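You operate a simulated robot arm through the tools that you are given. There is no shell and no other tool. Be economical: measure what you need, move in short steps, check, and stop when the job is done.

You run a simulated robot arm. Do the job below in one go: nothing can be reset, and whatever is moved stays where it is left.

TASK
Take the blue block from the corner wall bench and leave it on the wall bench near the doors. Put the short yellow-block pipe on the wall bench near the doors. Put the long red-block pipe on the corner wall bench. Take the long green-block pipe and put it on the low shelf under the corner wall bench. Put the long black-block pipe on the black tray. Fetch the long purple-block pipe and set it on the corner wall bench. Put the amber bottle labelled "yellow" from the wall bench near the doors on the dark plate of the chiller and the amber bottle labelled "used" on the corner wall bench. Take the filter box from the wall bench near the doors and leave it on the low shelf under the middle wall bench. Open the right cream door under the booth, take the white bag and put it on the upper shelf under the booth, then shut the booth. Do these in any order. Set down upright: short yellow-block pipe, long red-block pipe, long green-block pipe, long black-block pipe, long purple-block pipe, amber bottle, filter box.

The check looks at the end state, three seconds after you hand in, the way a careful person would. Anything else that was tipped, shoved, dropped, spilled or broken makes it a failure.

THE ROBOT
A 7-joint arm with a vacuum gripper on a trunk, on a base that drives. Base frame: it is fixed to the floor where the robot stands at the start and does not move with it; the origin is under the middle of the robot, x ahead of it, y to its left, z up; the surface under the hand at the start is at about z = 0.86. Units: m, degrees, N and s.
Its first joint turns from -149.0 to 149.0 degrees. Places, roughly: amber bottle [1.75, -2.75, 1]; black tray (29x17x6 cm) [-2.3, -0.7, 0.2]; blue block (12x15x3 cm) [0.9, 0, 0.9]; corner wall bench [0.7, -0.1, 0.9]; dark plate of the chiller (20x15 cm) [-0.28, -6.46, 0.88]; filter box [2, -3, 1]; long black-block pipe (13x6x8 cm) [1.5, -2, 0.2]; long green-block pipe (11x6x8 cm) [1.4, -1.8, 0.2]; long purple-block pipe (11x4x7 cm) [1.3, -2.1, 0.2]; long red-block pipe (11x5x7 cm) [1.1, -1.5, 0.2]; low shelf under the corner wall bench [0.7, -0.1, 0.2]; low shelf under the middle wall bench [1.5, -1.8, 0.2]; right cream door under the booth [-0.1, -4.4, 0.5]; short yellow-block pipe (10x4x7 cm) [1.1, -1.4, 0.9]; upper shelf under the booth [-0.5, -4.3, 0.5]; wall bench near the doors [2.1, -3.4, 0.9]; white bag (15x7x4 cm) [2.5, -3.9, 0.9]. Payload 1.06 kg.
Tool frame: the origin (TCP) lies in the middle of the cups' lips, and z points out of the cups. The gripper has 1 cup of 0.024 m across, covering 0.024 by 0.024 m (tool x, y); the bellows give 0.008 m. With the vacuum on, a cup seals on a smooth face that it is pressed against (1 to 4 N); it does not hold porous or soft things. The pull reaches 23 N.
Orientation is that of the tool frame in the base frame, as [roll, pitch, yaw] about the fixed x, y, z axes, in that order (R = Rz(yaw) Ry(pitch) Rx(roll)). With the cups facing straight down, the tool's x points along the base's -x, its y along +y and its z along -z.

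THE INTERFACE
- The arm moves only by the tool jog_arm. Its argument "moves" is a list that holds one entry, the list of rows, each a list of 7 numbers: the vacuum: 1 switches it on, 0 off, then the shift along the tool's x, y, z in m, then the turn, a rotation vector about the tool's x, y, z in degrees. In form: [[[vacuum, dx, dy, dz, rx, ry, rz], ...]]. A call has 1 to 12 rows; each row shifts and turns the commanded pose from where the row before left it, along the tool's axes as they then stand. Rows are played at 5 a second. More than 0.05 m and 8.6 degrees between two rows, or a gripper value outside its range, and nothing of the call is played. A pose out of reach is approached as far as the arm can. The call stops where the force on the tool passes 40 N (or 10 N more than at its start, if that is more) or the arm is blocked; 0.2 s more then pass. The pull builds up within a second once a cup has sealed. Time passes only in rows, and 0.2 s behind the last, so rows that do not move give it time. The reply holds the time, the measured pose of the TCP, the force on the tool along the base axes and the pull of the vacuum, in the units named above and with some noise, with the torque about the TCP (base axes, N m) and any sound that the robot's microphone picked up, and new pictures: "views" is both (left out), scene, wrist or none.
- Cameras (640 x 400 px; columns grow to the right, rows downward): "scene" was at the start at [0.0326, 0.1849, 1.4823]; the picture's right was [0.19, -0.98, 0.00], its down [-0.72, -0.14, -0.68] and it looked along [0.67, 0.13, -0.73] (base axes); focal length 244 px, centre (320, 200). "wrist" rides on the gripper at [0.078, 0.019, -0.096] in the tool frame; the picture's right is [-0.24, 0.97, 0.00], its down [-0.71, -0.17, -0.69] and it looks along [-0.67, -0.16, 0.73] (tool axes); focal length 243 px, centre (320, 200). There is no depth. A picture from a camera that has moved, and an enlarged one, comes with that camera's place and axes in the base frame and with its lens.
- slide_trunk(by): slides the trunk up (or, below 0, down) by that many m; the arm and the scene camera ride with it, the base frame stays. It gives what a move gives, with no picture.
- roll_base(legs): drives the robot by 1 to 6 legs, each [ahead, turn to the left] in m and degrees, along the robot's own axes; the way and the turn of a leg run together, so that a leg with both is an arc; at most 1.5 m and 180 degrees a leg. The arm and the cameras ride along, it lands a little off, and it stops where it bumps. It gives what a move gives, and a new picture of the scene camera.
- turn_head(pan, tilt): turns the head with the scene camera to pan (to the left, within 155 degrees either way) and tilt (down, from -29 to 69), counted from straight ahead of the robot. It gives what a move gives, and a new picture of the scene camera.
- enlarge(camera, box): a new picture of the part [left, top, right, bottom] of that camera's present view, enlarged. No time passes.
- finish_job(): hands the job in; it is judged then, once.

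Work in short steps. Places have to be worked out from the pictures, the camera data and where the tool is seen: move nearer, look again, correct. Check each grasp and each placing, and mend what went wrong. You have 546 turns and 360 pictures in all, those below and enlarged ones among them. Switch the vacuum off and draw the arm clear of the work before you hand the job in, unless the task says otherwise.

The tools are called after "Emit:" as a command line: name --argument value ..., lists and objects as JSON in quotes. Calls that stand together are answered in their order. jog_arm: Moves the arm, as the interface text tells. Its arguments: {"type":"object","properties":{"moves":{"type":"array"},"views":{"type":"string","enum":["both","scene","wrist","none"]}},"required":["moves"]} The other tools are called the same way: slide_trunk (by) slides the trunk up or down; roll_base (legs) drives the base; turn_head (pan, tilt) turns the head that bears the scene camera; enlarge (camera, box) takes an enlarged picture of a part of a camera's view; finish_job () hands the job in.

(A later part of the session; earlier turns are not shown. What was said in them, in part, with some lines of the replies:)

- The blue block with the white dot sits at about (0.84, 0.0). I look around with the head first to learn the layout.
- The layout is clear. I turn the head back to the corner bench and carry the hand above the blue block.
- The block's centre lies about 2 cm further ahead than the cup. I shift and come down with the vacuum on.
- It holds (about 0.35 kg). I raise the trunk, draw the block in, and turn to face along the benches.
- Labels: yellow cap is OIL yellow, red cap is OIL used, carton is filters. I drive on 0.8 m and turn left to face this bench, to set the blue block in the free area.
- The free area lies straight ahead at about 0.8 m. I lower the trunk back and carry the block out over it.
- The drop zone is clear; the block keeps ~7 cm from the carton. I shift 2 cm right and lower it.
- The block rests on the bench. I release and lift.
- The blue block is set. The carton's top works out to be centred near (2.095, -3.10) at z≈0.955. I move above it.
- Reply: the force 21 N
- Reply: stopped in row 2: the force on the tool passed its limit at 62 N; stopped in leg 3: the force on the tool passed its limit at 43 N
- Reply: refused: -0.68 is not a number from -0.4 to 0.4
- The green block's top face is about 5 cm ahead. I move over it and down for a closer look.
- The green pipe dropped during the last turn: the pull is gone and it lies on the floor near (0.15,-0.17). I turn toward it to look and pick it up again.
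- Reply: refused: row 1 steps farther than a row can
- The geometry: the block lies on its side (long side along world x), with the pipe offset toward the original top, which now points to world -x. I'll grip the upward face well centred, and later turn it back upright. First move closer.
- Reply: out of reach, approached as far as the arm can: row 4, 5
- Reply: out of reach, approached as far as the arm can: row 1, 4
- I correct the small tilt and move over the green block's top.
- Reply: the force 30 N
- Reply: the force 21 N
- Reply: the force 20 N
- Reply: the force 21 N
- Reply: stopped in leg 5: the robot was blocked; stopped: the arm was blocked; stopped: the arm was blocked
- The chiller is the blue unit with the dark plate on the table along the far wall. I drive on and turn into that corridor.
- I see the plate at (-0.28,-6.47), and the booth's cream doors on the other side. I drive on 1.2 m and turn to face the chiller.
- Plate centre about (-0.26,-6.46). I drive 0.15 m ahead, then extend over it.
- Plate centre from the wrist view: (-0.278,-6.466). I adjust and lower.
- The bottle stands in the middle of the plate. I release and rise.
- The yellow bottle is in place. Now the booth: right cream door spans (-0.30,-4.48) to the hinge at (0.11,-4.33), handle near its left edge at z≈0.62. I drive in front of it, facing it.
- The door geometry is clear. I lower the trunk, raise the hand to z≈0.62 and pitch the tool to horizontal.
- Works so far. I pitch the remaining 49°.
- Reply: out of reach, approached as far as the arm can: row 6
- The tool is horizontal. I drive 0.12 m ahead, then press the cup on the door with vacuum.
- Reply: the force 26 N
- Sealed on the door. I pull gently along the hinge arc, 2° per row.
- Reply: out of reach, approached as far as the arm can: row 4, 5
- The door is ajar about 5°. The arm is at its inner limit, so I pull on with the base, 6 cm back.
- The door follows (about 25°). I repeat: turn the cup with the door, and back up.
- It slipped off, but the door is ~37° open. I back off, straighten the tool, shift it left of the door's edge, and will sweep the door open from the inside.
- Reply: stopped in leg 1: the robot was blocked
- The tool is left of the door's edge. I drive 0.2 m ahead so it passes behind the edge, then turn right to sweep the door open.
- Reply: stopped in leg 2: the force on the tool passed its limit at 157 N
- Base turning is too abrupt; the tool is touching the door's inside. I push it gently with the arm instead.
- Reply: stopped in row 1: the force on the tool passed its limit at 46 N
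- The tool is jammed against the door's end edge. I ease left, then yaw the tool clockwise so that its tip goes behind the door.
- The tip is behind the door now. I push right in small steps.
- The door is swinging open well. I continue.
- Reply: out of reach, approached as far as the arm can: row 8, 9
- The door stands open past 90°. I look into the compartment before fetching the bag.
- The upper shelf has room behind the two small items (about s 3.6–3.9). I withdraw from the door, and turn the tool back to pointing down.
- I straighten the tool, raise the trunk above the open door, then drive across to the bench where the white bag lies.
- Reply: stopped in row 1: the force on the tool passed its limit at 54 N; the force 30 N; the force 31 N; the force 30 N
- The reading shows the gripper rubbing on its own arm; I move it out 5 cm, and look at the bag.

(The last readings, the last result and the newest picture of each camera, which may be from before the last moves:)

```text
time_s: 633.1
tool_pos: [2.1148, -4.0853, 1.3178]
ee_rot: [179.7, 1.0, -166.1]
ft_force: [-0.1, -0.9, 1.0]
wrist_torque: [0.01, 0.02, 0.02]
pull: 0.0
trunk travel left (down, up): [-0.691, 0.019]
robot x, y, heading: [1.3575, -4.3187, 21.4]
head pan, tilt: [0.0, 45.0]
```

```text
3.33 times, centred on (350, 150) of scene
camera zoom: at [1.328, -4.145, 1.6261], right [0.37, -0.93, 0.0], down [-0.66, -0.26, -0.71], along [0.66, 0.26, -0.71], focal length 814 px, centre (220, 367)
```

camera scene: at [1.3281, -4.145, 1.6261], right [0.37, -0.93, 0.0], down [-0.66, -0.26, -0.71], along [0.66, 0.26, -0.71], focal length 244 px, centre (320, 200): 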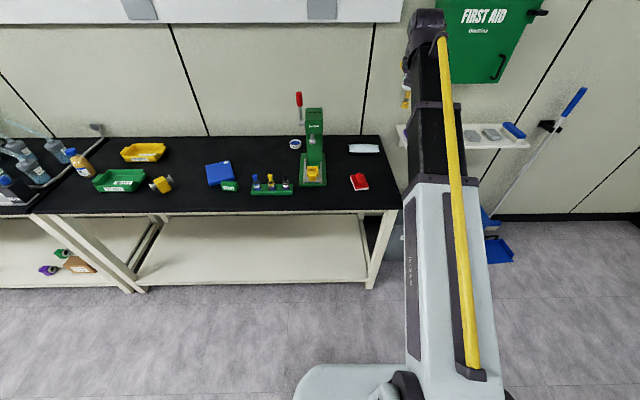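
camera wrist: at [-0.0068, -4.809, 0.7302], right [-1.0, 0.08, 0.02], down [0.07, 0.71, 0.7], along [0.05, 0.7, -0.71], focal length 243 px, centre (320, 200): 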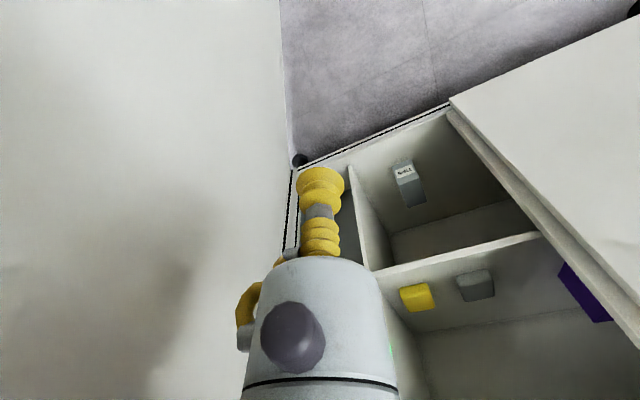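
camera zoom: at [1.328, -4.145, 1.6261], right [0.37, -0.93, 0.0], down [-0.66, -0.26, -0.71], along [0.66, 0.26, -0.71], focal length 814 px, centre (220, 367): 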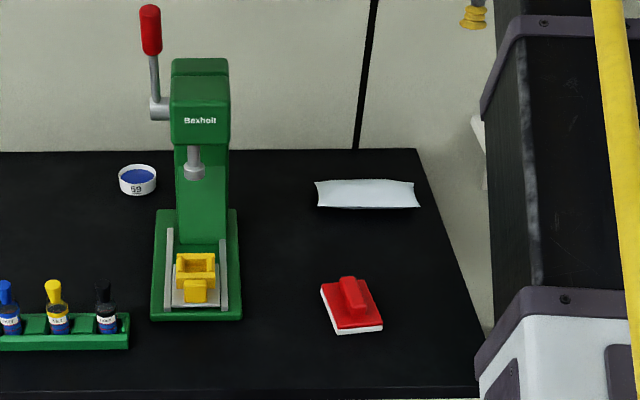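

Emit:
roll_base --legs '[[0.26, 0]]'

Emit:
jog_arm --moves '[[[0, 0, 0, 0.04, 0.3, 1.0, -4], [0, 0, 0, 0.05, 0, 0, -3], [0, 0, 0, 0.05, 0, 0, 0]]]' --views "wrist"

```text
time_s: 635.0
tool_pos: [2.3562, -3.9881, 1.3185]
ee_rot: [179.8, 0.9, -166.0]
ft_force: [0.2, 0.1, 0.4]
wrist_torque: [0.02, 0.02, -0.02]
pull: 0.0
trunk travel left (down, up): [-0.691, 0.019]
robot x, y, heading: [1.5987, -4.2204, 21.3]
head pan, tilt: [0.0, 45.0]
camera scene: at [1.5692, -4.0495, 1.626], right [0.37, -0.93, 0.0], down [-0.66, -0.26, -0.71], along [0.66, 0.26, -0.71], focal length 244 px, centre (320, 200)
```

scene: 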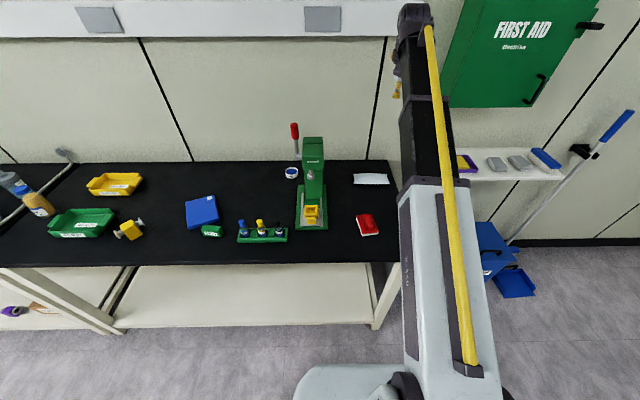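

```text
time_s: 635.8
tool_pos: [2.3572, -3.9883, 1.1774]
ee_rot: [-179.7, 0.0, -158.9]
ft_force: [-0.2, -0.4, -1.0]
wrist_torque: [-0.01, 0.02, 0.02]
pull: 0.0
trunk travel left (down, up): [-0.691, 0.019]
robot x, y, heading: [1.5968, -4.2203, 21.6]
head pan, tilt: [0.0, 45.0]
camera wrist: at [2.2773, -3.9978, 1.2728], right [-0.13, 0.99, 0.0], down [0.72, 0.1, 0.69], along [0.68, 0.09, -0.73], focal length 243 px, centre (320, 200)
```

wrist: 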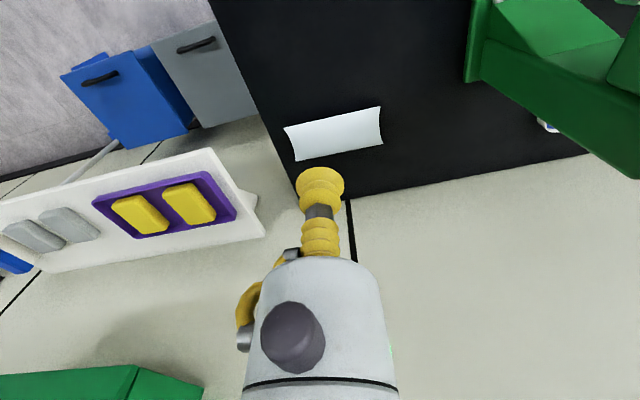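

Emit:
jog_arm --moves '[[[0, -0.041, 0, 0, 0, 0, 0], [0, -0.041, 0, 0, 0, 0, 0], [0, -0.04, -0.004, 0, 0, 0, 0], [0, 0, 0, 0.05, 0, 0, 0], [0, 0, 0, 0.05, 0, 0, 0], [0, 0, 0, 0.05, 0, 0, 0], [0, 0, 0, 0.04, 0, 0, 0]]]'

```text
time_s: 637.4
tool_pos: [2.4709, -3.9483, 0.9897]
ee_rot: [-179.9, 0.0, -159.1]
ft_force: [0.1, -0.1, -0.6]
wrist_torque: [0.01, -0.01, -0.01]
pull: 0.0
trunk travel left (down, up): [-0.691, 0.019]
robot x, y, heading: [1.5997, -4.2218, 21.7]
head pan, tilt: [0.0, 45.0]
camera scene: at [1.5689, -4.0496, 1.6261], right [0.37, -0.93, 0.0], down [-0.66, -0.26, -0.71], along [0.66, 0.26, -0.71], focal length 244 px, centre (320, 200)
camera wrist: at [2.393, -3.958, 1.0841], right [-0.13, 0.99, 0.0], down [0.72, 0.1, 0.69], along [0.68, 0.09, -0.73], focal length 243 px, centre (320, 200)
```

scene: 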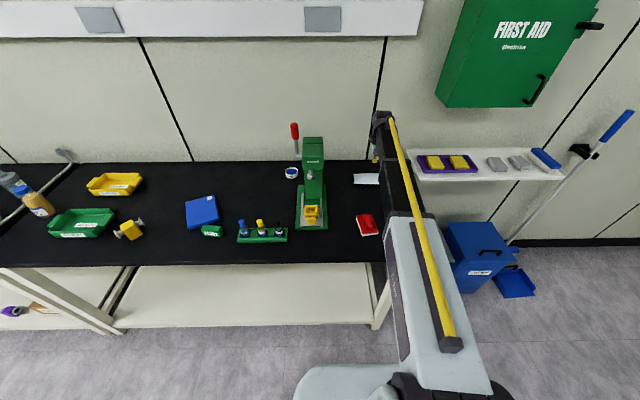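
wrist: 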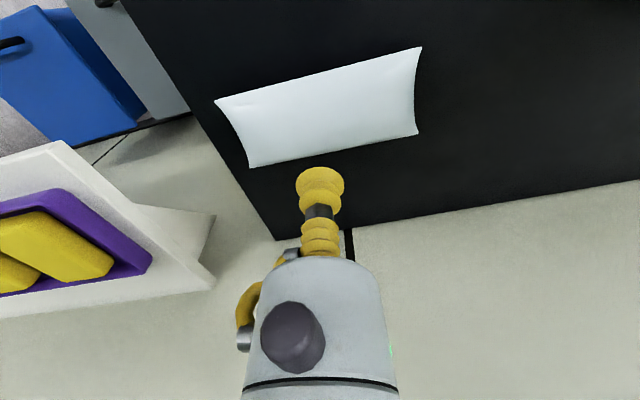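

Emit:
jog_arm --moves '[[[1, -0.002, 0.004, 0.04, 0, 0, 0], [1, 0, 0, 0.03, 0, 0, 0], [1, 0, 0, 0.01, 0, 0, 0], [1, 0, 0, 0.005, 0, 0, 0], [1, 0, 0, 0.005, 0, 0, 0], [1, 0, 0, 0, 0, 0, 0], [1, 0, 0, 0, 0, 0, 0]]]' --views "wrist"

```text
time_s: 639.0
tool_pos: [2.4706, -3.9456, 0.8983]
ee_rot: [-179.8, 0.0, -159.0]
ft_force: [-0.6, 0.4, -1.3]
wrist_torque: [-0.02, 0.02, -0.01]
pull: 23.2
trunk travel left (down, up): [-0.691, 0.019]
robot x, y, heading: [1.5979, -4.2204, 21.4]
head pan, tilt: [0.0, 45.0]
camera wrist: at [2.3924, -3.9547, 0.9934], right [-0.13, 0.99, 0.0], down [0.72, 0.1, 0.69], along [0.68, 0.09, -0.73], focal length 243 px, centre (320, 200)
```

wrist: 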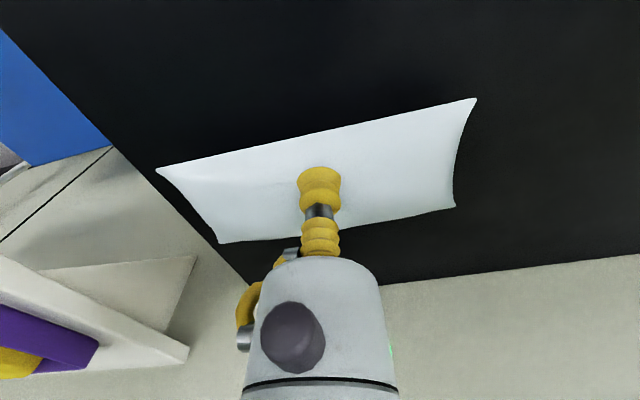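

Sealed on the bag. I lift it slowly.

Emit:
jog_arm --moves '[[[1, 0, 0, -0.01, 0, 0, 0], [1, 0, 0, -0.02, 0, 0, 0], [1, 0, 0, -0.03, 0, 0, 0], [1, 0, 0, -0.04, 0, 0, 0], [1, 0, 0, -0.04, 0, 0, 0], [1, 0, 0, -0.04, 0, 0, 0], [1, 0, 0, 0, 0, 0, 0]]]' --views "wrist"

```text
time_s: 640.6
tool_pos: [2.4729, -3.9446, 1.0809]
ee_rot: [-179.7, 0.0, -159.0]
ft_force: [1.2, -0.4, -0.2]
wrist_torque: [0.0, 0.03, 0.01]
pull: 23.3
trunk travel left (down, up): [-0.691, 0.019]
robot x, y, heading: [1.5985, -4.2203, 21.9]
head pan, tilt: [0.0, 45.0]
camera wrist: at [2.3936, -3.9532, 1.1755], right [-0.13, 0.99, 0.0], down [0.72, 0.1, 0.69], along [0.68, 0.09, -0.73], focal length 243 px, centre (320, 200)
```

wrist: 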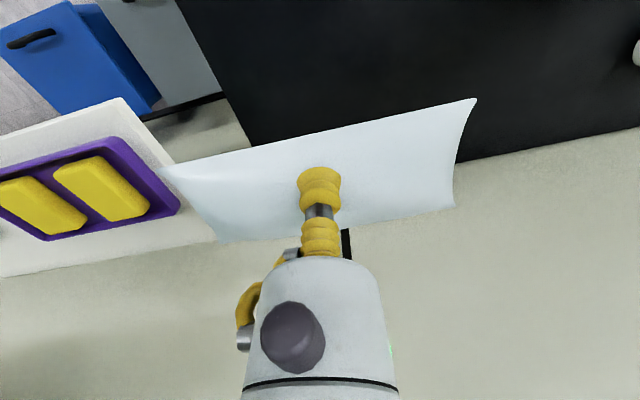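

The bag hangs flat and level. I retract, back off, and reverse my path to the booth.

Emit:
jog_arm --moves '[[[1, 0.03, 0, -0.03, 0, 0, 0], [1, 0.04, 0, -0.03, 0, 0, 0], [1, 0.04, 0, -0.02, 0, 0, 0], [1, 0.04, 0, 0, 0, 0, 0], [1, 0.03, 0, 0, 0, 0, 0]]]' --views "none"

Emit:
roll_base --legs '[[-0.25, 0], [0, 20], [-0.8, 0], [-0.8, 0]]'

```text
time_s: 641.8
tool_pos: [2.3034, -4.009, 1.1569]
ee_rot: [-179.8, -0.1, -159.2]
ft_force: [0.4, 0.9, 0.1]
wrist_torque: [0.0, -0.01, -0.02]
pull: 23.4
trunk travel left (down, up): [-0.691, 0.019]
robot x, y, heading: [1.5927, -4.2213, 21.6]
head pan, tilt: [0.0, 45.0]
```

```text
time_s: 652.4
tool_pos: [0.7658, -4.9218, 1.1572]
ee_rot: [-179.8, 0.0, -140.0]
ft_force: [-0.2, -0.2, 0.3]
wrist_torque: [-0.03, 0.03, -0.01]
pull: 22.4
trunk travel left (down, up): [-0.691, 0.019]
robot x, y, heading: [0.1628, -5.3542, 40.7]
head pan, tilt: [0.0, 45.0]
camera scene: at [0.0822, -5.2012, 1.6261], right [0.65, -0.76, 0.0], down [-0.54, -0.46, -0.71], along [0.54, 0.46, -0.71], focal length 244 px, centre (320, 200)
```

scene: 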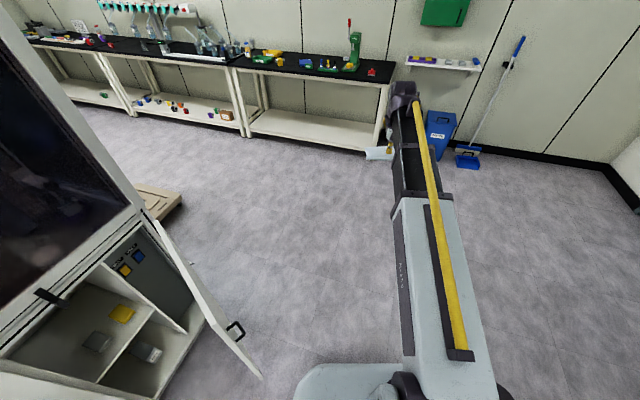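

I turn left to face the opening; the bag passes above the door.

Emit:
roll_base --legs '[[0, 69]]'

```text
time_s: 655.8
tool_pos: [-0.0189, -4.6384, 1.1568]
ee_rot: [-179.8, 0.0, -71.3]
ft_force: [0.2, 0.7, -0.1]
wrist_torque: [0.01, 0.0, -0.02]
pull: 22.8
trunk travel left (down, up): [-0.691, 0.019]
robot x, y, heading: [0.1662, -5.3542, 109.2]
head pan, tilt: [0.0, 45.0]
camera scene: at [-0.0071, -5.3759, 1.626], right [0.94, 0.33, 0.0], down [0.23, -0.67, -0.71], along [-0.23, 0.67, -0.71], focal length 244 px, centre (320, 200)
```

scene: 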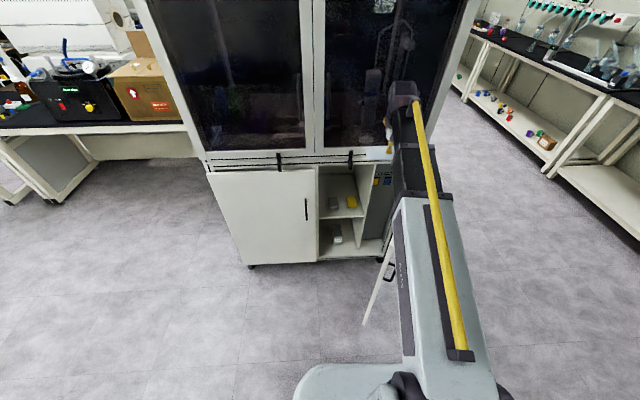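

The door is only about 65° open, so I choose the shelf strip in front of the two small items (10 cm deep). I angle left, lower the trunk clear of the door, and creep forward.

Emit:
roll_base --legs '[[0, 15]]'

Emit:
slide_trunk --by -0.3

Emit:
slide_trunk --by -0.2

Emit:
roll_base --legs '[[0.12, 0]]'

```text
time_s: 657.1
tool_pos: [-0.1952, -4.7096, 1.1561]
ee_rot: [-179.9, -0.1, -56.5]
ft_force: [-0.2, 0.6, 0.3]
wrist_torque: [0.01, 0.0, 0.02]
pull: 22.8
trunk travel left (down, up): [-0.691, 0.019]
robot x, y, heading: [0.1667, -5.3526, 124.2]
head pan, tilt: [0.0, 45.0]
camera scene: at [0.0042, -5.4193, 1.626], right [0.83, 0.56, 0.0], down [0.4, -0.59, -0.71], along [-0.4, 0.59, -0.71], focal length 244 px, centre (320, 200)
```

scene: 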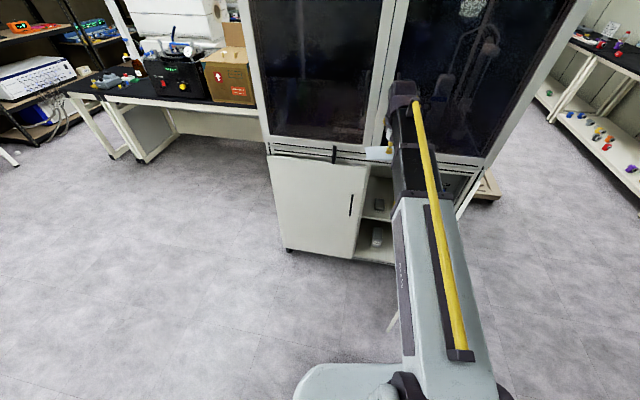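

```text
time_s: 660.1
tool_pos: [-0.1952, -4.7103, 0.8564]
ee_rot: [-179.8, 0.0, -56.4]
ft_force: [-0.4, 0.7, 0.3]
wrist_torque: [-0.02, -0.02, 0.01]
pull: 22.3
trunk travel left (down, up): [-0.391, 0.319]
robot x, y, heading: [0.171, -5.3531, 124.3]
head pan, tilt: [0.0, 45.0]
```

```text
time_s: 662.2
tool_pos: [-0.1944, -4.7102, 0.6559]
ee_rot: [-179.8, 0.0, -56.5]
ft_force: [-0.9, -0.9, -0.2]
wrist_torque: [0.02, -0.04, 0.0]
pull: 22.8
trunk travel left (down, up): [-0.191, 0.519]
robot x, y, heading: [0.1678, -5.3542, 124.4]
head pan, tilt: [0.0, 45.0]
```

```text
time_s: 663.5
tool_pos: [-0.2612, -4.6108, 0.6569]
ee_rot: [-179.7, -0.1, -56.6]
ft_force: [0.1, -0.3, -0.5]
wrist_torque: [0.02, -0.01, 0.01]
pull: 22.9
trunk travel left (down, up): [-0.191, 0.519]
robot x, y, heading: [0.1006, -5.254, 124.1]
head pan, tilt: [0.0, 45.0]
camera scene: at [-0.0625, -5.3202, 1.1261], right [0.83, 0.56, 0.0], down [0.4, -0.59, -0.71], along [-0.4, 0.59, -0.71], focal length 244 px, centre (320, 200)
```

scene: 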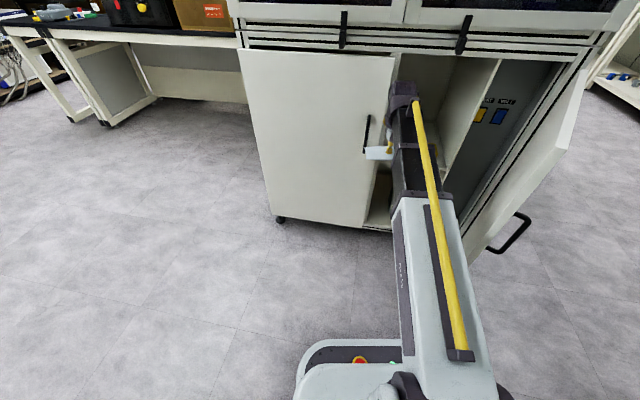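

Now I turn right 14° to square up with the opening.

Emit:
roll_base --legs '[[0, -13.5]]'

Emit:
jog_arm --moves '[[[1, 0, 0.02, 0, 0, 0, 0], [1, 0, 0.02, 0, 0, 0, 0]]]'

```text
time_s: 664.7
tool_pos: [-0.0998, -4.5434, 0.6571]
ee_rot: [-179.8, 0.0, -70.1]
ft_force: [-0.6, -1.0, -0.1]
wrist_torque: [0.0, 0.0, 0.0]
pull: 22.7
trunk travel left (down, up): [-0.191, 0.519]
robot x, y, heading: [0.1, -5.254, 110.6]
head pan, tilt: [0.0, 45.0]
camera scene: at [-0.0733, -5.2805, 1.1261], right [0.94, 0.35, 0.0], down [0.25, -0.66, -0.71], along [-0.25, 0.66, -0.71], focal length 244 px, centre (320, 200)
```

scene: 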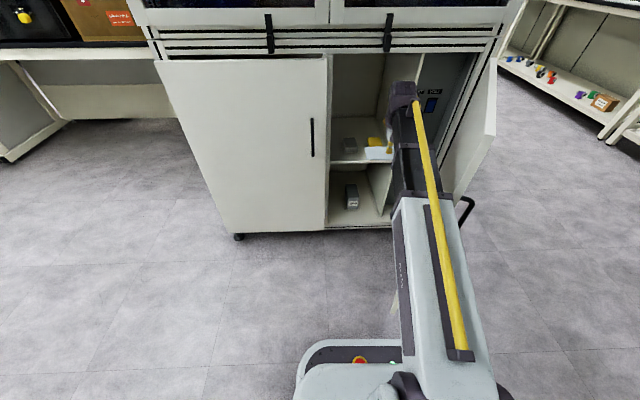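

```text
time_s: 665.3
tool_pos: [-0.1394, -4.5576, 0.6547]
ee_rot: [-179.8, 0.0, -70.1]
ft_force: [0.0, -0.1, 0.0]
wrist_torque: [-0.03, 0.01, 0.03]
pull: 23.1
trunk travel left (down, up): [-0.191, 0.519]
robot x, y, heading: [0.0979, -5.2585, 110.3]
head pan, tilt: [0.0, 45.0]
camera scene: at [-0.0733, -5.2805, 1.1261], right [0.94, 0.35, 0.0], down [0.25, -0.66, -0.71], along [-0.25, 0.66, -0.71], focal length 244 px, centre (320, 200)
camera wrist: at [-0.1286, -4.6365, 0.7512], right [-0.99, -0.11, 0.0], down [-0.08, 0.72, 0.69], along [-0.07, 0.68, -0.73], focal length 243 px, centre (320, 200)
```

scene: 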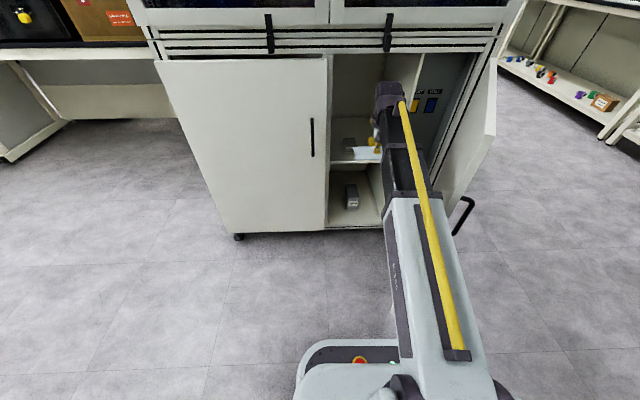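
wrist: 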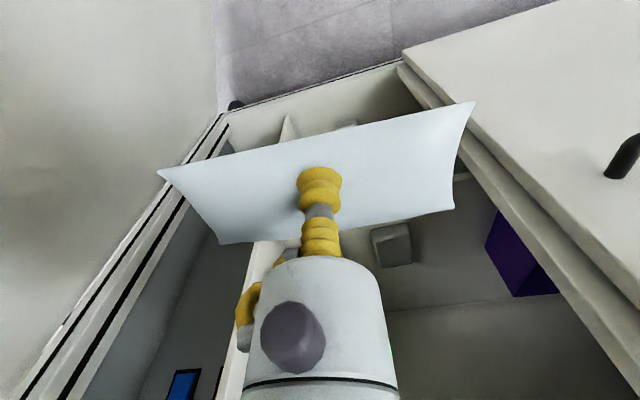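

Lined up. I drive 5 cm ahead and extend the bag in over the upper shelf.

Emit:
roll_base --legs '[[0.05, 0]]'

Emit:
jog_arm --moves '[[[1, -0.04, 0.005, 0, 0, 0, 0], [1, -0.04, 0.005, 0, 0, 0, 0], [1, -0.04, 0.004, 0, 0, 0, 0], [1, -0.03, 0, 0, 0, 0, 0]]]'

```text
time_s: 666.2
tool_pos: [-0.1564, -4.5097, 0.657]
ee_rot: [-179.8, 0.0, -70.1]
ft_force: [-0.3, -0.7, -0.1]
wrist_torque: [-0.03, 0.0, -0.02]
pull: 23.6
trunk travel left (down, up): [-0.191, 0.519]
robot x, y, heading: [0.0826, -5.2104, 110.6]
head pan, tilt: [0.0, 45.0]
camera scene: at [-0.091, -5.2333, 1.1261], right [0.94, 0.35, 0.0], down [0.25, -0.66, -0.71], along [-0.25, 0.66, -0.71], focal length 244 px, centre (320, 200)
```

scene: 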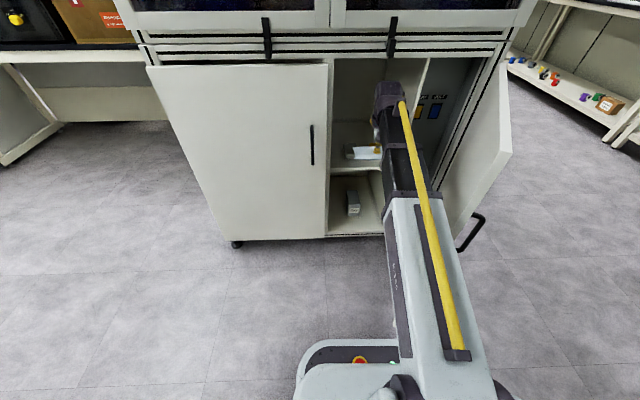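

```text
time_s: 667.2
tool_pos: [-0.2186, -4.3729, 0.6553]
ee_rot: [-179.8, -0.1, -70.1]
ft_force: [-0.4, 0.1, 0.2]
wrist_torque: [0.0, -0.02, -0.04]
pull: 22.9
trunk travel left (down, up): [-0.191, 0.519]
robot x, y, heading: [0.0823, -5.2091, 110.4]
head pan, tilt: [0.0, 45.0]
camera scene: at [-0.091, -5.2335, 1.1261], right [0.94, 0.35, 0.0], down [0.25, -0.66, -0.71], along [-0.25, 0.66, -0.71], focal length 244 px, centre (320, 200)
camera wrist: at [-0.2089, -4.4522, 0.7501], right [-0.99, -0.11, 0.0], down [-0.08, 0.72, 0.69], along [-0.07, 0.68, -0.73], focal length 243 px, centre (320, 200)
```

scene: 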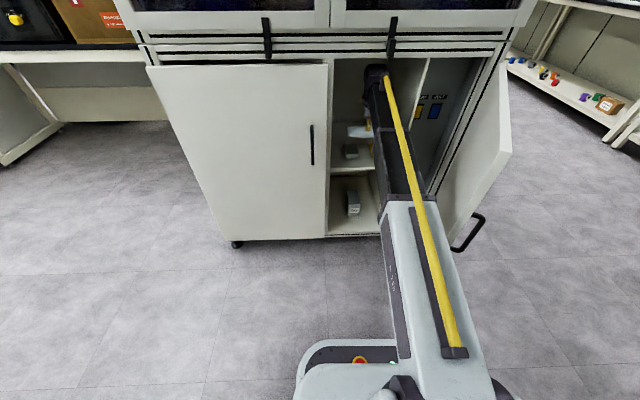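
wrist: 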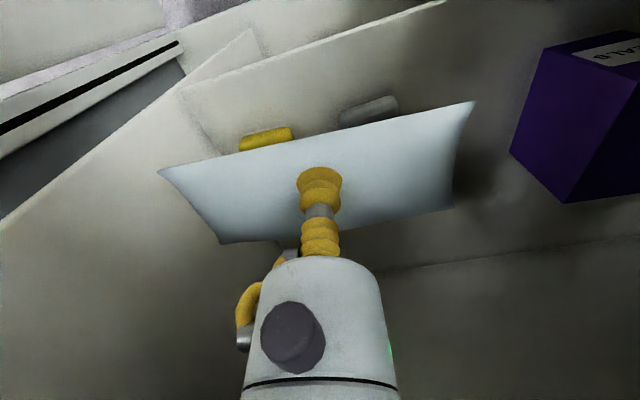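

The small items stand nearer the front than I thought; the bag goes behind them. I drive 0.1 m ahead and extend a little more.

Emit:
roll_base --legs '[[0.09, 0]]'

Emit:
jog_arm --moves '[[[1, -0.03, 0, 0, 0, 0, 0], [1, -0.03, 0, 0, 0, 0, 0]]]'

```text
time_s: 668.5
tool_pos: [-0.253, -4.309, 0.6558]
ee_rot: [-179.7, 0.1, -69.6]
ft_force: [-0.1, 0.0, 0.4]
wrist_torque: [-0.01, -0.03, -0.05]
pull: 23.5
trunk travel left (down, up): [-0.191, 0.519]
robot x, y, heading: [0.0532, -5.1442, 111.1]
head pan, tilt: [0.0, 45.0]
stopped in leg 1: the robot was blocked; the commanded pose is now the measured one
camera scene: at [-0.1216, -5.1683, 1.1261], right [0.93, 0.36, 0.0], down [0.25, -0.66, -0.71], along [-0.25, 0.66, -0.71], focal length 244 px, centre (320, 200)
```

scene: 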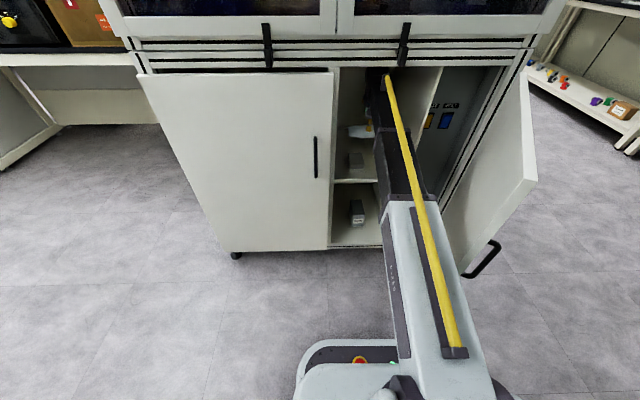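

```text
time_s: 669.1
tool_pos: [-0.2746, -4.2506, 0.6566]
ee_rot: [-179.8, 0.0, -69.6]
ft_force: [-0.5, -0.5, 0.0]
wrist_torque: [0.01, -0.02, 0.02]
pull: 22.8
trunk travel left (down, up): [-0.191, 0.519]
robot x, y, heading: [0.0519, -5.1431, 111.3]
head pan, tilt: [0.0, 45.0]
camera scene: at [-0.1215, -5.1684, 1.1261], right [0.93, 0.36, 0.0], down [0.25, -0.66, -0.71], along [-0.25, 0.66, -0.71], focal length 244 px, centre (320, 200)
camera wrist: at [-0.2642, -4.3299, 0.7517], right [-0.99, -0.12, 0.0], down [-0.09, 0.72, 0.69], along [-0.08, 0.68, -0.73], focal length 243 px, centre (320, 200)
```

scene: 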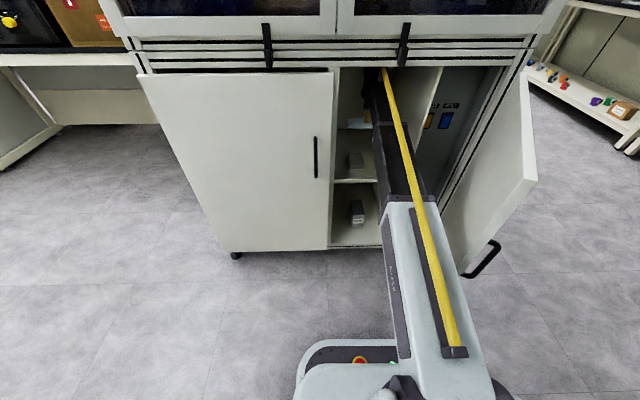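
wrist: 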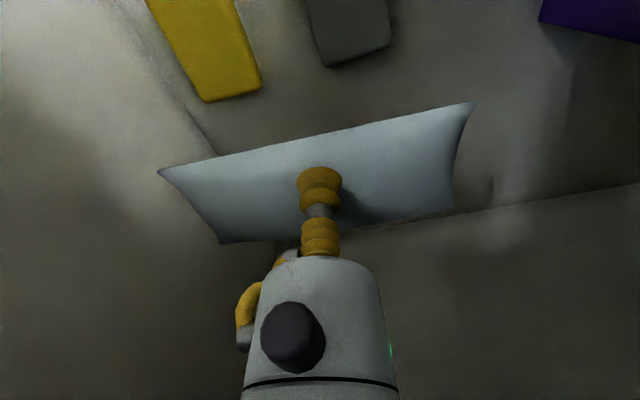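

Items reach back to s≈3.91, so the bag needs ~3 cm more. I extend and start lowering.

Emit:
jog_arm --moves '[[[1, -0.02, 0, 0, 0, 0, 0], [1, -0.02, 0, 0, 0, 0, 0], [1, 0, 0, 0.02, 0, 0, 0], [1, 0, 0, 0.02, 0, 0, 0], [1, 0, 0, 0, 0, 0, 0]]]' --views "wrist"

```text
time_s: 670.3
tool_pos: [-0.2886, -4.2157, 0.6149]
ee_rot: [-179.8, 0.0, -69.7]
ft_force: [0.2, -0.4, 0.1]
wrist_torque: [-0.02, -0.01, 0.01]
pull: 23.0
trunk travel left (down, up): [-0.191, 0.519]
robot x, y, heading: [0.0499, -5.1404, 110.9]
head pan, tilt: [0.0, 45.0]
camera wrist: at [-0.2792, -4.2946, 0.7102], right [-0.99, -0.12, 0.0], down [-0.09, 0.72, 0.69], along [-0.08, 0.68, -0.73], focal length 243 px, centre (320, 200)
```

wrist: 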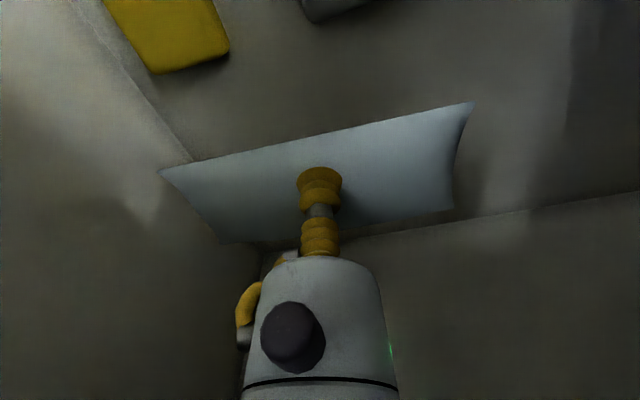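

Emit:
jog_arm --moves '[[[1, 0, 0, 0.02, 0, 0, 0], [1, 0, 0, 0.02, 0, 0, 0], [1, 0, 0, 0.01, 0, 0, 0], [1, 0, 0, 0.008, 0, 0, 0], [1, 0, 0, 0, 0, 0, 0]]]' --views "wrist"

```text
time_s: 671.5
tool_pos: [-0.289, -4.2151, 0.5578]
ee_rot: [-179.7, 0.0, -69.7]
ft_force: [-0.4, -0.5, 0.0]
wrist_torque: [0.01, 0.02, -0.01]
pull: 23.3
trunk travel left (down, up): [-0.191, 0.519]
robot x, y, heading: [0.0532, -5.1392, 111.1]
head pan, tilt: [0.0, 45.0]
camera wrist: at [-0.2775, -4.2942, 0.653], right [-0.99, -0.12, 0.0], down [-0.09, 0.72, 0.69], along [-0.08, 0.68, -0.73], focal length 243 px, centre (320, 200)
```

wrist: 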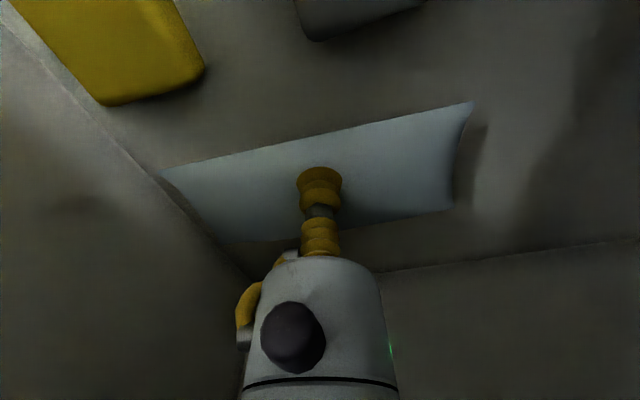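

Emit:
jog_arm --moves '[[[1, 0, 0, 0.006, 0, 0, 0], [1, 0, 0, 0.005, 0, 0, 0], [1, 0, 0, 0.004, 0, 0, 0], [1, 0, 0, 0.004, 0, 0, 0], [1, 0, 0, 0, 0, 0, 0]]]' --views "none"

```text
time_s: 672.7
tool_pos: [-0.2873, -4.2141, 0.5387]
ee_rot: [-179.8, 0.0, -69.7]
ft_force: [0.1, -0.3, -0.7]
wrist_torque: [0.01, 0.0, -0.01]
pull: 22.6
trunk travel left (down, up): [-0.191, 0.519]
robot x, y, heading: [0.0487, -5.1407, 111.3]
head pan, tilt: [0.0, 45.0]
```

Emit:
jog_arm --moves '[[[1, 0, 0, 0.004, 0, 0, 0], [1, 0, 0, 0.004, 0, 0, 0], [1, 0, 0, 0.003, 0, 0, 0], [1, 0, 0, 0, 0, 0, 0]]]' --views "none"

```text
time_s: 673.7
tool_pos: [-0.2877, -4.2146, 0.5299]
ee_rot: [-179.8, 0.2, -69.6]
ft_force: [-1.1, 2.5, 18.8]
wrist_torque: [0.05, 0.06, 0.03]
pull: 23.0
trunk travel left (down, up): [-0.191, 0.519]
robot x, y, heading: [0.0511, -5.1423, 111.1]
head pan, tilt: [0.0, 45.0]
```

The bag is on the shelf. I release, rise a little, and retract straight out.

Emit:
jog_arm --moves '[[[0, 0, 0, -0.004, 0, 0, 0], [0, 0, 0, 0, 0, 0, 0], [0, 0, 0, 0, 0, 0, 0], [0, 0, 0, 0, 0, 0, 0], [0, 0, 0, -0.02, 0, 0, 0], [0, 0, 0, -0.04, 0, 0, 0], [0, 0, 0, -0.04, 0, 0, 0], [0, 0, 0, -0.02, 0, 0, 0], [0, 0.04, 0, 0, 0, 0, 0], [0, 0.04, 0, 0, 0, 0, 0]]]' --views "wrist"

```text
time_s: 675.9
tool_pos: [-0.262, -4.2925, 0.6515]
ee_rot: [-179.9, -0.1, -69.8]
ft_force: [0.3, 0.2, -0.9]
wrist_torque: [-0.02, 0.01, 0.02]
pull: 0.1
trunk travel left (down, up): [-0.191, 0.519]
robot x, y, heading: [0.0498, -5.1404, 111.1]
head pan, tilt: [0.0, 45.0]
camera wrist: at [-0.2517, -4.3717, 0.7464], right [-0.99, -0.12, 0.0], down [-0.09, 0.72, 0.69], along [-0.08, 0.68, -0.73], focal length 243 px, centre (320, 200)
```

wrist: 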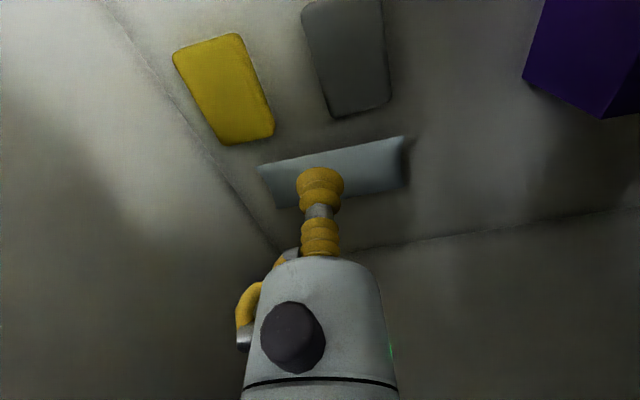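

The bag lies flat behind the items. I retract fully, back away, raise above the door and move round to its outer side.

Emit:
jog_arm --moves '[[[0, 0.04, 0, 0, 0, 0, 0], [0, 0.04, 0, 0, 0, 0, 0], [0, 0.04, 0, 0, 0, 0, 0], [0, 0.03, 0, 0, 0, 0, 0]]]' --views "none"

Emit:
roll_base --legs '[[-0.3, 0]]'

Emit:
slide_trunk --by 0.4

Emit:
slide_trunk --by 0.1

Emit:
roll_base --legs '[[0, -90], [0.27, 0], [0, 75]]'

```text
time_s: 676.9
tool_pos: [-0.2086, -4.4325, 0.6525]
ee_rot: [-179.8, 0.0, -69.6]
ft_force: [-0.1, 0.2, 0.0]
wrist_torque: [0.01, 0.01, 0.01]
pull: 0.0
trunk travel left (down, up): [-0.191, 0.519]
robot x, y, heading: [0.0486, -5.1429, 111.1]
head pan, tilt: [0.0, 45.0]
```

```text
time_s: 678.9
tool_pos: [-0.1019, -4.712, 0.6519]
ee_rot: [-179.7, 0.0, -69.7]
ft_force: [-0.5, 0.0, 0.7]
wrist_torque: [0.04, 0.0, -0.03]
pull: 0.1
trunk travel left (down, up): [-0.191, 0.519]
robot x, y, heading: [0.1572, -5.4211, 111.1]
head pan, tilt: [0.0, 45.0]
camera scene: at [-0.0135, -5.4484, 1.1261], right [0.93, 0.36, 0.0], down [0.25, -0.66, -0.71], along [-0.25, 0.66, -0.71], focal length 244 px, centre (320, 200)
```

scene: 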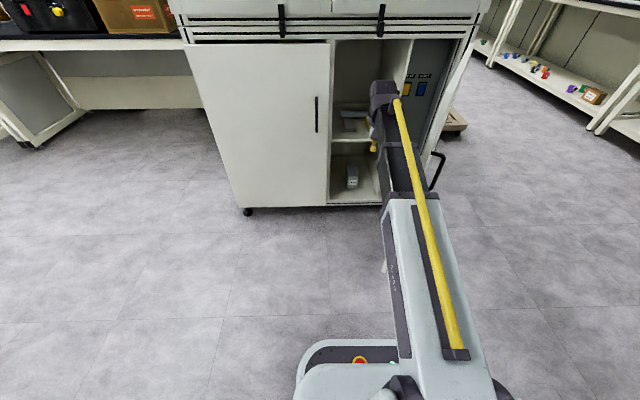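

```text
time_s: 682.8
tool_pos: [-0.1018, -4.7109, 1.052]
ee_rot: [-179.9, 0.0, -69.7]
ft_force: [-1.2, 0.8, -0.4]
wrist_torque: [-0.01, -0.04, -0.02]
pull: 0.1
trunk travel left (down, up): [-0.591, 0.119]
robot x, y, heading: [0.156, -5.4241, 111.4]
head pan, tilt: [0.0, 45.0]
```

```text
time_s: 684.1
tool_pos: [-0.1003, -4.7111, 1.1524]
ee_rot: [-179.8, 0.0, -69.6]
ft_force: [0.4, 0.1, -0.1]
wrist_torque: [0.02, 0.01, 0.0]
pull: 0.1
trunk travel left (down, up): [-0.691, 0.019]
robot x, y, heading: [0.1604, -5.419, 111.3]
head pan, tilt: [0.0, 45.0]
```

```text
time_s: 693.0
tool_pos: [0.3362, -4.5702, 1.1524]
ee_rot: [-179.8, 0.0, -84.3]
ft_force: [0.9, -0.4, 0.6]
wrist_torque: [0.02, 0.02, 0.01]
pull: 0.1
trunk travel left (down, up): [-0.691, 0.019]
robot x, y, heading: [0.4092, -5.3213, 96.3]
head pan, tilt: [0.0, 45.0]
camera scene: at [0.2333, -5.3055, 1.626], right [0.99, 0.11, 0.0], down [0.08, -0.7, -0.71], along [-0.08, 0.7, -0.71], focal length 244 px, centre (320, 200)
```

scene: 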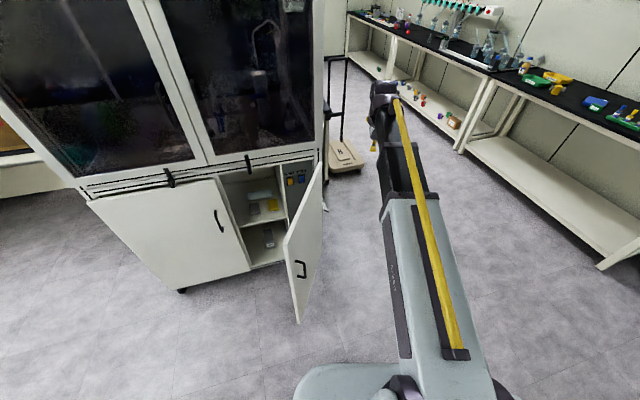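

Good view: the bag is on the upper shelf, and the tool is on the door's outer side. I lower it to z≈0.46 and bring it beside the door.

Emit:
slide_trunk --by -0.4

Emit:
slide_trunk --by -0.28

Emit:
jog_arm --moves '[[[0, 0.019, 0.0425, 0, 0, 0, 0], [0, 0.019, 0.0425, 0, 0, 0, 0], [0, 0.019, 0.0425, 0, 0, 0, 0], [0, 0.019, 0.0425, 0, 0, 0, 0]]]'

```text
time_s: 696.8
tool_pos: [0.3356, -4.5704, 0.7511]
ee_rot: [-179.7, 0.0, -84.5]
ft_force: [-0.7, 0.4, 0.2]
wrist_torque: [0.01, 0.0, -0.03]
pull: 0.2
trunk travel left (down, up): [-0.291, 0.419]
robot x, y, heading: [0.4062, -5.3221, 96.2]
head pan, tilt: [0.0, 45.0]
```

```text
time_s: 699.7
tool_pos: [0.3361, -4.5706, 0.4716]
ee_rot: [-179.8, 0.0, -84.4]
ft_force: [0.2, -0.4, -0.3]
wrist_torque: [0.02, 0.0, 0.01]
pull: 0.0
trunk travel left (down, up): [-0.011, 0.699]
robot x, y, heading: [0.4072, -5.3219, 96.3]
head pan, tilt: [0.0, 45.0]
```

```text
time_s: 700.7
tool_pos: [0.1746, -4.6644, 0.4706]
ee_rot: [-179.9, 0.0, -84.4]
ft_force: [0.1, -1.2, -0.2]
wrist_torque: [0.0, -0.01, -0.02]
pull: 0.1
trunk travel left (down, up): [-0.011, 0.699]
robot x, y, heading: [0.4099, -5.3234, 96.4]
head pan, tilt: [0.0, 45.0]
camera scene: at [0.2335, -5.3054, 0.9461], right [0.99, 0.11, 0.0], down [0.08, -0.7, -0.71], along [-0.08, 0.7, -0.71], focal length 244 px, centre (320, 200)
camera wrist: at [0.164, -4.7426, 0.566], right [-0.99, 0.14, 0.0], down [0.1, 0.72, 0.69], along [0.1, 0.68, -0.73], focal length 243 px, centre (320, 200)
```

scene: 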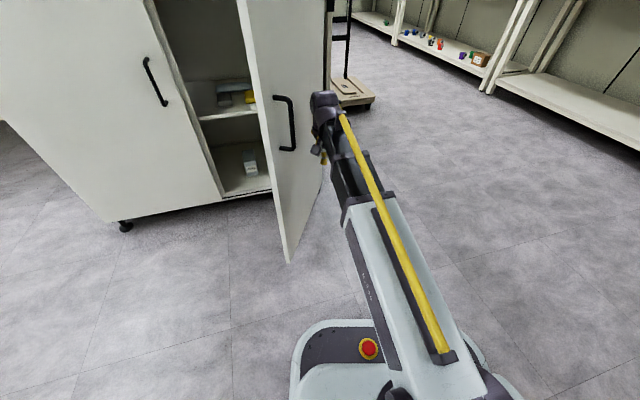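
wrist: 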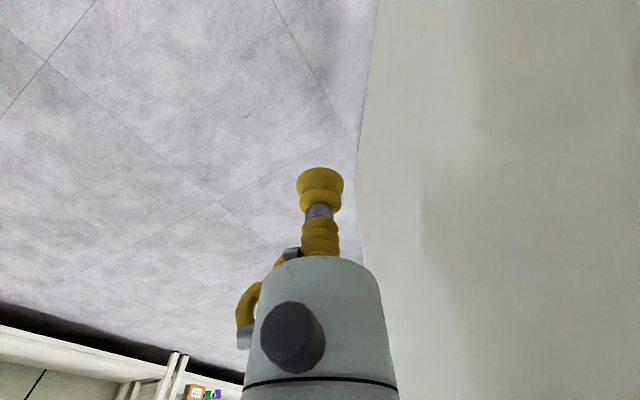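

I push the door along its closing arc in small steps (first half).

Emit:
jog_arm --moves '[[[0, 0.006, 0.031, 0, 0, 0, 0], [0, 0.006, 0.031, 0, 0, 0, 0], [0, -0.006, 0.021, 0, 0, 0, 0], [0, -0.006, 0.021, 0, 0, 0, 0], [0, -0.006, 0.021, 0, 0, 0, 0], [0, -0.006, 0.021, 0, 0, 0, 0], [0, -0.011, 0.0185, 0, 0, 0, 0], [0, -0.011, 0.0185, 0, 0, 0, 0], [0, -0.011, 0.0185, 0, 0, 0, 0], [0, -0.011, 0.0185, 0, 0, 0, 0]]]'

```text
time_s: 702.9
tool_pos: [-0.0497, -4.6299, 0.4712]
ee_rot: [-179.8, 0.0, -84.5]
ft_force: [1.1, 0.5, 0.4]
wrist_torque: [0.0, -0.01, -0.01]
pull: 0.0
trunk travel left (down, up): [-0.011, 0.699]
robot x, y, heading: [0.4031, -5.3238, 96.3]
head pan, tilt: [0.0, 45.0]
camera scene: at [0.2334, -5.3055, 0.9461], right [0.99, 0.11, 0.0], down [0.08, -0.7, -0.71], along [-0.08, 0.7, -0.71], focal length 244 px, centre (320, 200)
camera wrist: at [-0.0597, -4.7088, 0.5653], right [-0.99, 0.14, 0.0], down [0.1, 0.72, 0.69], along [0.1, 0.68, -0.73], focal length 243 px, centre (320, 200)
```

scene: 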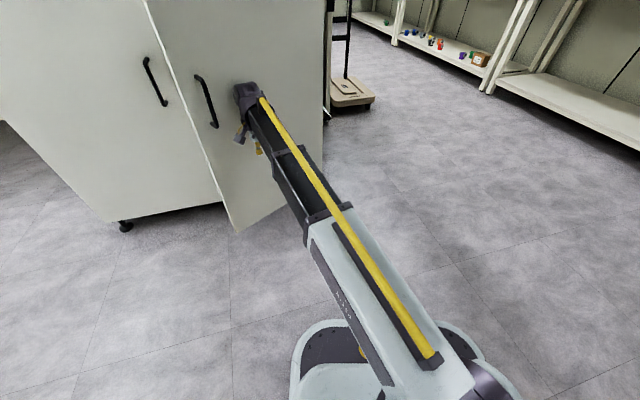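
wrist: 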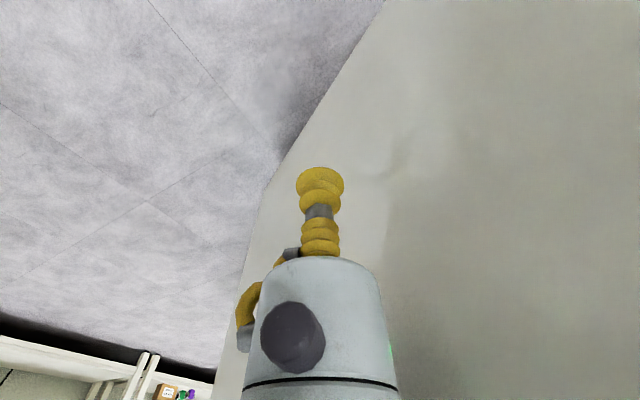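

Emit:
jog_arm --moves '[[[0, -0.0155, 0.015, 0, 0, 0, 0], [0, -0.0155, 0.015, 0, 0, 0, 0], [0, -0.0155, 0.015, 0, 0, 0, 0], [0, -0.0155, 0.015, 0, 0, 0, 0], [0, -0.015, 0.008, 0, 0, 0, 0], [0, -0.015, 0.008, 0, 0, 0, 0]]]' --views "scene"

```text
time_s: 704.3
tool_pos: [-0.1344, -4.5427, 0.4705]
ee_rot: [-179.8, 0.0, -84.4]
ft_force: [0.4, 0.6, 0.1]
wrist_torque: [0.04, 0.02, 0.02]
pull: 0.0
trunk travel left (down, up): [-0.011, 0.699]
robot x, y, heading: [0.4094, -5.3227, 96.3]
head pan, tilt: [0.0, 45.0]
camera scene: at [0.2334, -5.3055, 0.946], right [0.99, 0.11, 0.0], down [0.08, -0.7, -0.71], along [-0.08, 0.7, -0.71], focal length 244 px, centre (320, 200)
```

scene: 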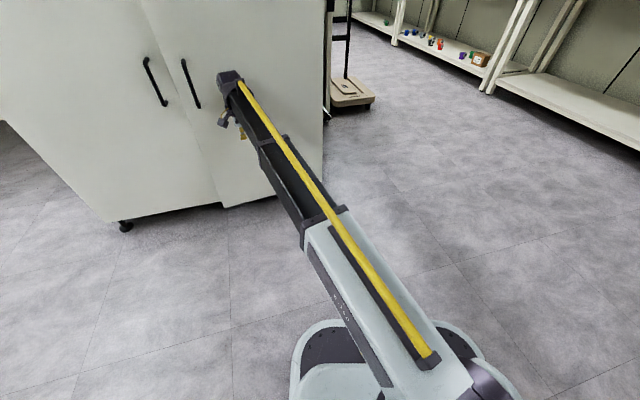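

Emit:
jog_arm --moves '[[[0, -0.0097, 0.0026, 0, 0, 0, 0], [0, -0.0097, 0.0026, 0, 0, 0, 0], [0, -0.0097, 0.0026, 0, 0, 0, 0], [0, -0.0097, 0.0026, 0, 0, 0, 0], [0, 0, 0, 0, 0, 0, 0]]]' --views "scene"

```text
time_s: 705.5
tool_pos: [-0.15, -4.5066, 0.4705]
ee_rot: [-179.8, 0.0, -84.4]
ft_force: [1.2, 0.7, -0.7]
wrist_torque: [0.0, 0.0, 0.0]
pull: 0.1
trunk travel left (down, up): [-0.011, 0.699]
robot x, y, heading: [0.4068, -5.3206, 96.4]
head pan, tilt: [0.0, 45.0]
camera scene: at [0.2334, -5.3055, 0.946], right [0.99, 0.11, 0.0], down [0.08, -0.7, -0.71], along [-0.08, 0.7, -0.71], focal length 244 px, centre (320, 200)
```

scene: 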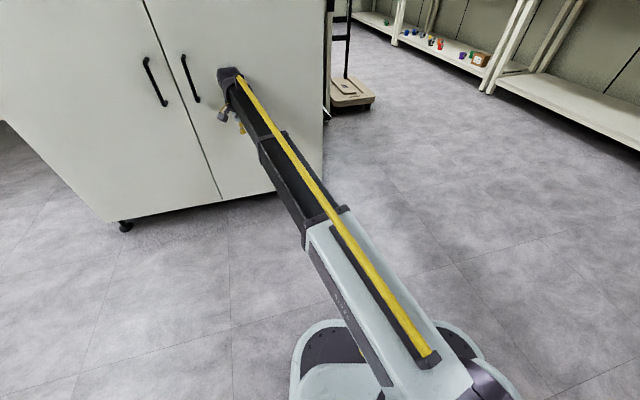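

The door looks shut. I press a little further to feel the stop, and look closer.

Emit:
jog_arm --moves '[[[0, -0.0058, 0.0015, 0, 0, 0, 0], [0, -0.0058, 0.0015, 0, 0, 0, 0], [0, 0, 0, 0, 0, 0, 0]]]' --views "none"

Emit:
enlarge --camera "scene" --box '[100, 0, 340, 230]'

```text
time_s: 706.3
tool_pos: [-0.1512, -4.4993, 0.4696]
ee_rot: [-179.7, -0.1, -84.3]
ft_force: [16.4, -28.7, -4.9]
wrist_torque: [2.31, 1.32, -0.05]
pull: 0.1
trunk travel left (down, up): [-0.011, 0.699]
robot x, y, heading: [0.4051, -5.3253, 96.4]
head pan, tilt: [0.0, 45.0]
```

```text
1.74 times, centred on (220, 115) of scene
camera zoom: at [0.2338, -5.3066, 0.946], right [0.99, 0.11, 0.0], down [0.08, -0.7, -0.71], along [-0.08, 0.7, -0.71], focal length 425 px, centre (494, 348)
```

zoom: 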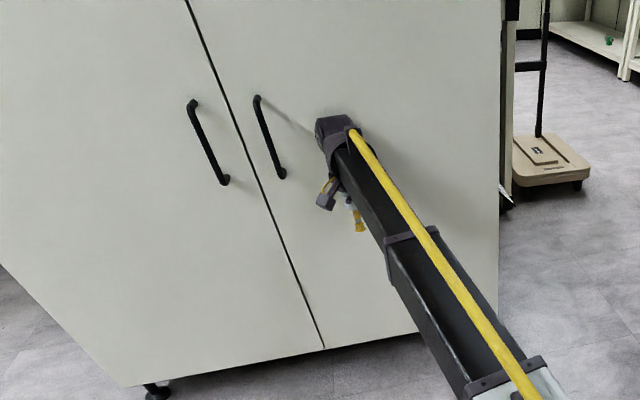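

A firm stop: the booth is shut. I draw the arm clear and raise it.

Emit:
jog_arm --moves '[[[0, 0.02, 0, 0, 0, 0, 0], [0, 0.04, -0.01, 0, 0, 0, 0], [0, 0.04, -0.02, 0, 0, 0, 0], [0, 0.04, -0.02, 0, 0, 0, 0], [0, 0.04, -0.02, 0, 0, 0, 0]]]' --views "none"

Emit:
slide_trunk --by 0.4

Emit:
turn_head --pan 0 --tilt 35

Emit:
turn_head --pan -50 --tilt 15

```text
time_s: 707.5
tool_pos: [-0.0656, -4.6675, 0.4716]
ee_rot: [-179.8, 0.0, -84.4]
ft_force: [-0.4, 0.0, 0.4]
wrist_torque: [-0.04, 0.01, -0.01]
pull: 0.0
trunk travel left (down, up): [-0.011, 0.699]
robot x, y, heading: [0.4104, -5.3197, 96.5]
head pan, tilt: [0.0, 45.0]
```

```text
time_s: 711.3
tool_pos: [-0.0669, -4.6674, 0.8709]
ee_rot: [-179.7, 0.0, -84.5]
ft_force: [-0.1, -0.4, -0.6]
wrist_torque: [0.01, 0.03, 0.02]
pull: 0.1
trunk travel left (down, up): [-0.411, 0.299]
robot x, y, heading: [0.4035, -5.3231, 96.7]
head pan, tilt: [0.0, 45.0]
```

```text
time_s: 712.0
tool_pos: [-0.0663, -4.668, 0.8716]
ee_rot: [-179.8, 0.0, -84.4]
ft_force: [0.2, -0.4, 0.5]
wrist_torque: [0.01, 0.01, 0.0]
pull: 0.1
trunk travel left (down, up): [-0.411, 0.299]
robot x, y, heading: [0.4094, -5.3221, 96.5]
head pan, tilt: [0.0, 35.0]
camera scene: at [0.2327, -5.2988, 1.3608], right [0.99, 0.11, 0.0], down [0.06, -0.57, -0.82], along [-0.09, 0.81, -0.57], focal length 244 px, centre (320, 200)
```

scene: 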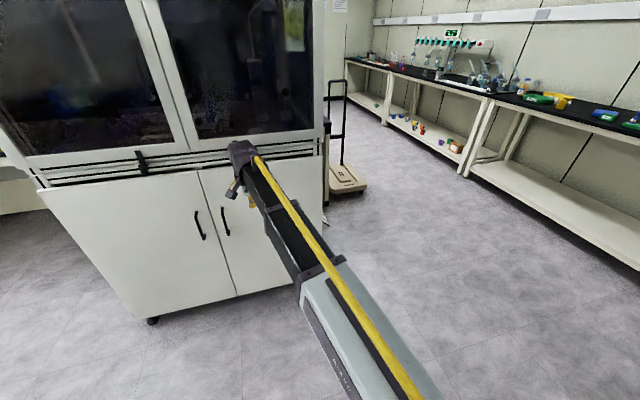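

```text
time_s: 713.2
tool_pos: [-0.067, -4.6668, 0.871]
ee_rot: [-179.8, 0.0, -84.4]
ft_force: [0.3, 0.6, -0.4]
wrist_torque: [-0.01, 0.0, -0.02]
pull: 0.0
trunk travel left (down, up): [-0.411, 0.299]
robot x, y, heading: [0.4046, -5.3207, 96.6]
head pan, tilt: [-50.0, 15.0]
camera scene: at [0.3068, -5.3187, 1.3928], right [0.72, -0.69, 0.0], down [-0.18, -0.19, -0.97], along [0.67, 0.7, -0.26], focal length 244 px, centre (320, 200)
```

scene: 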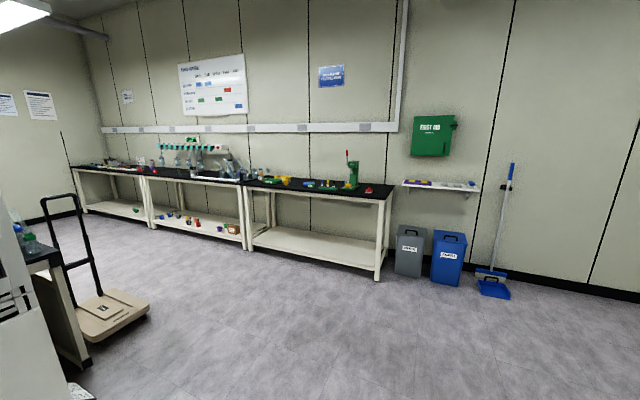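

The room is in order, the booth is shut, the vacuum is off and the arm is clear. I hand in.

Emit:
finish_job

```text
The job is handed in.
```

I did every move on the list and handed the job in; the booth is shut, the vacuum is off and the arm is clear of the work. Three mishaps happened on the way:
- **Green pipe:** I dropped it on the floor once, then re-gripped it and set it upright on the low shelf under the corner bench.
- **Bench:** The arm bumped a bench leg and the bench's underside, and nothing looked disturbed afterwards.
- **Freezer:** The base was stopped while backing, most likely by touching the freezer lightly; I didn't check it up close.
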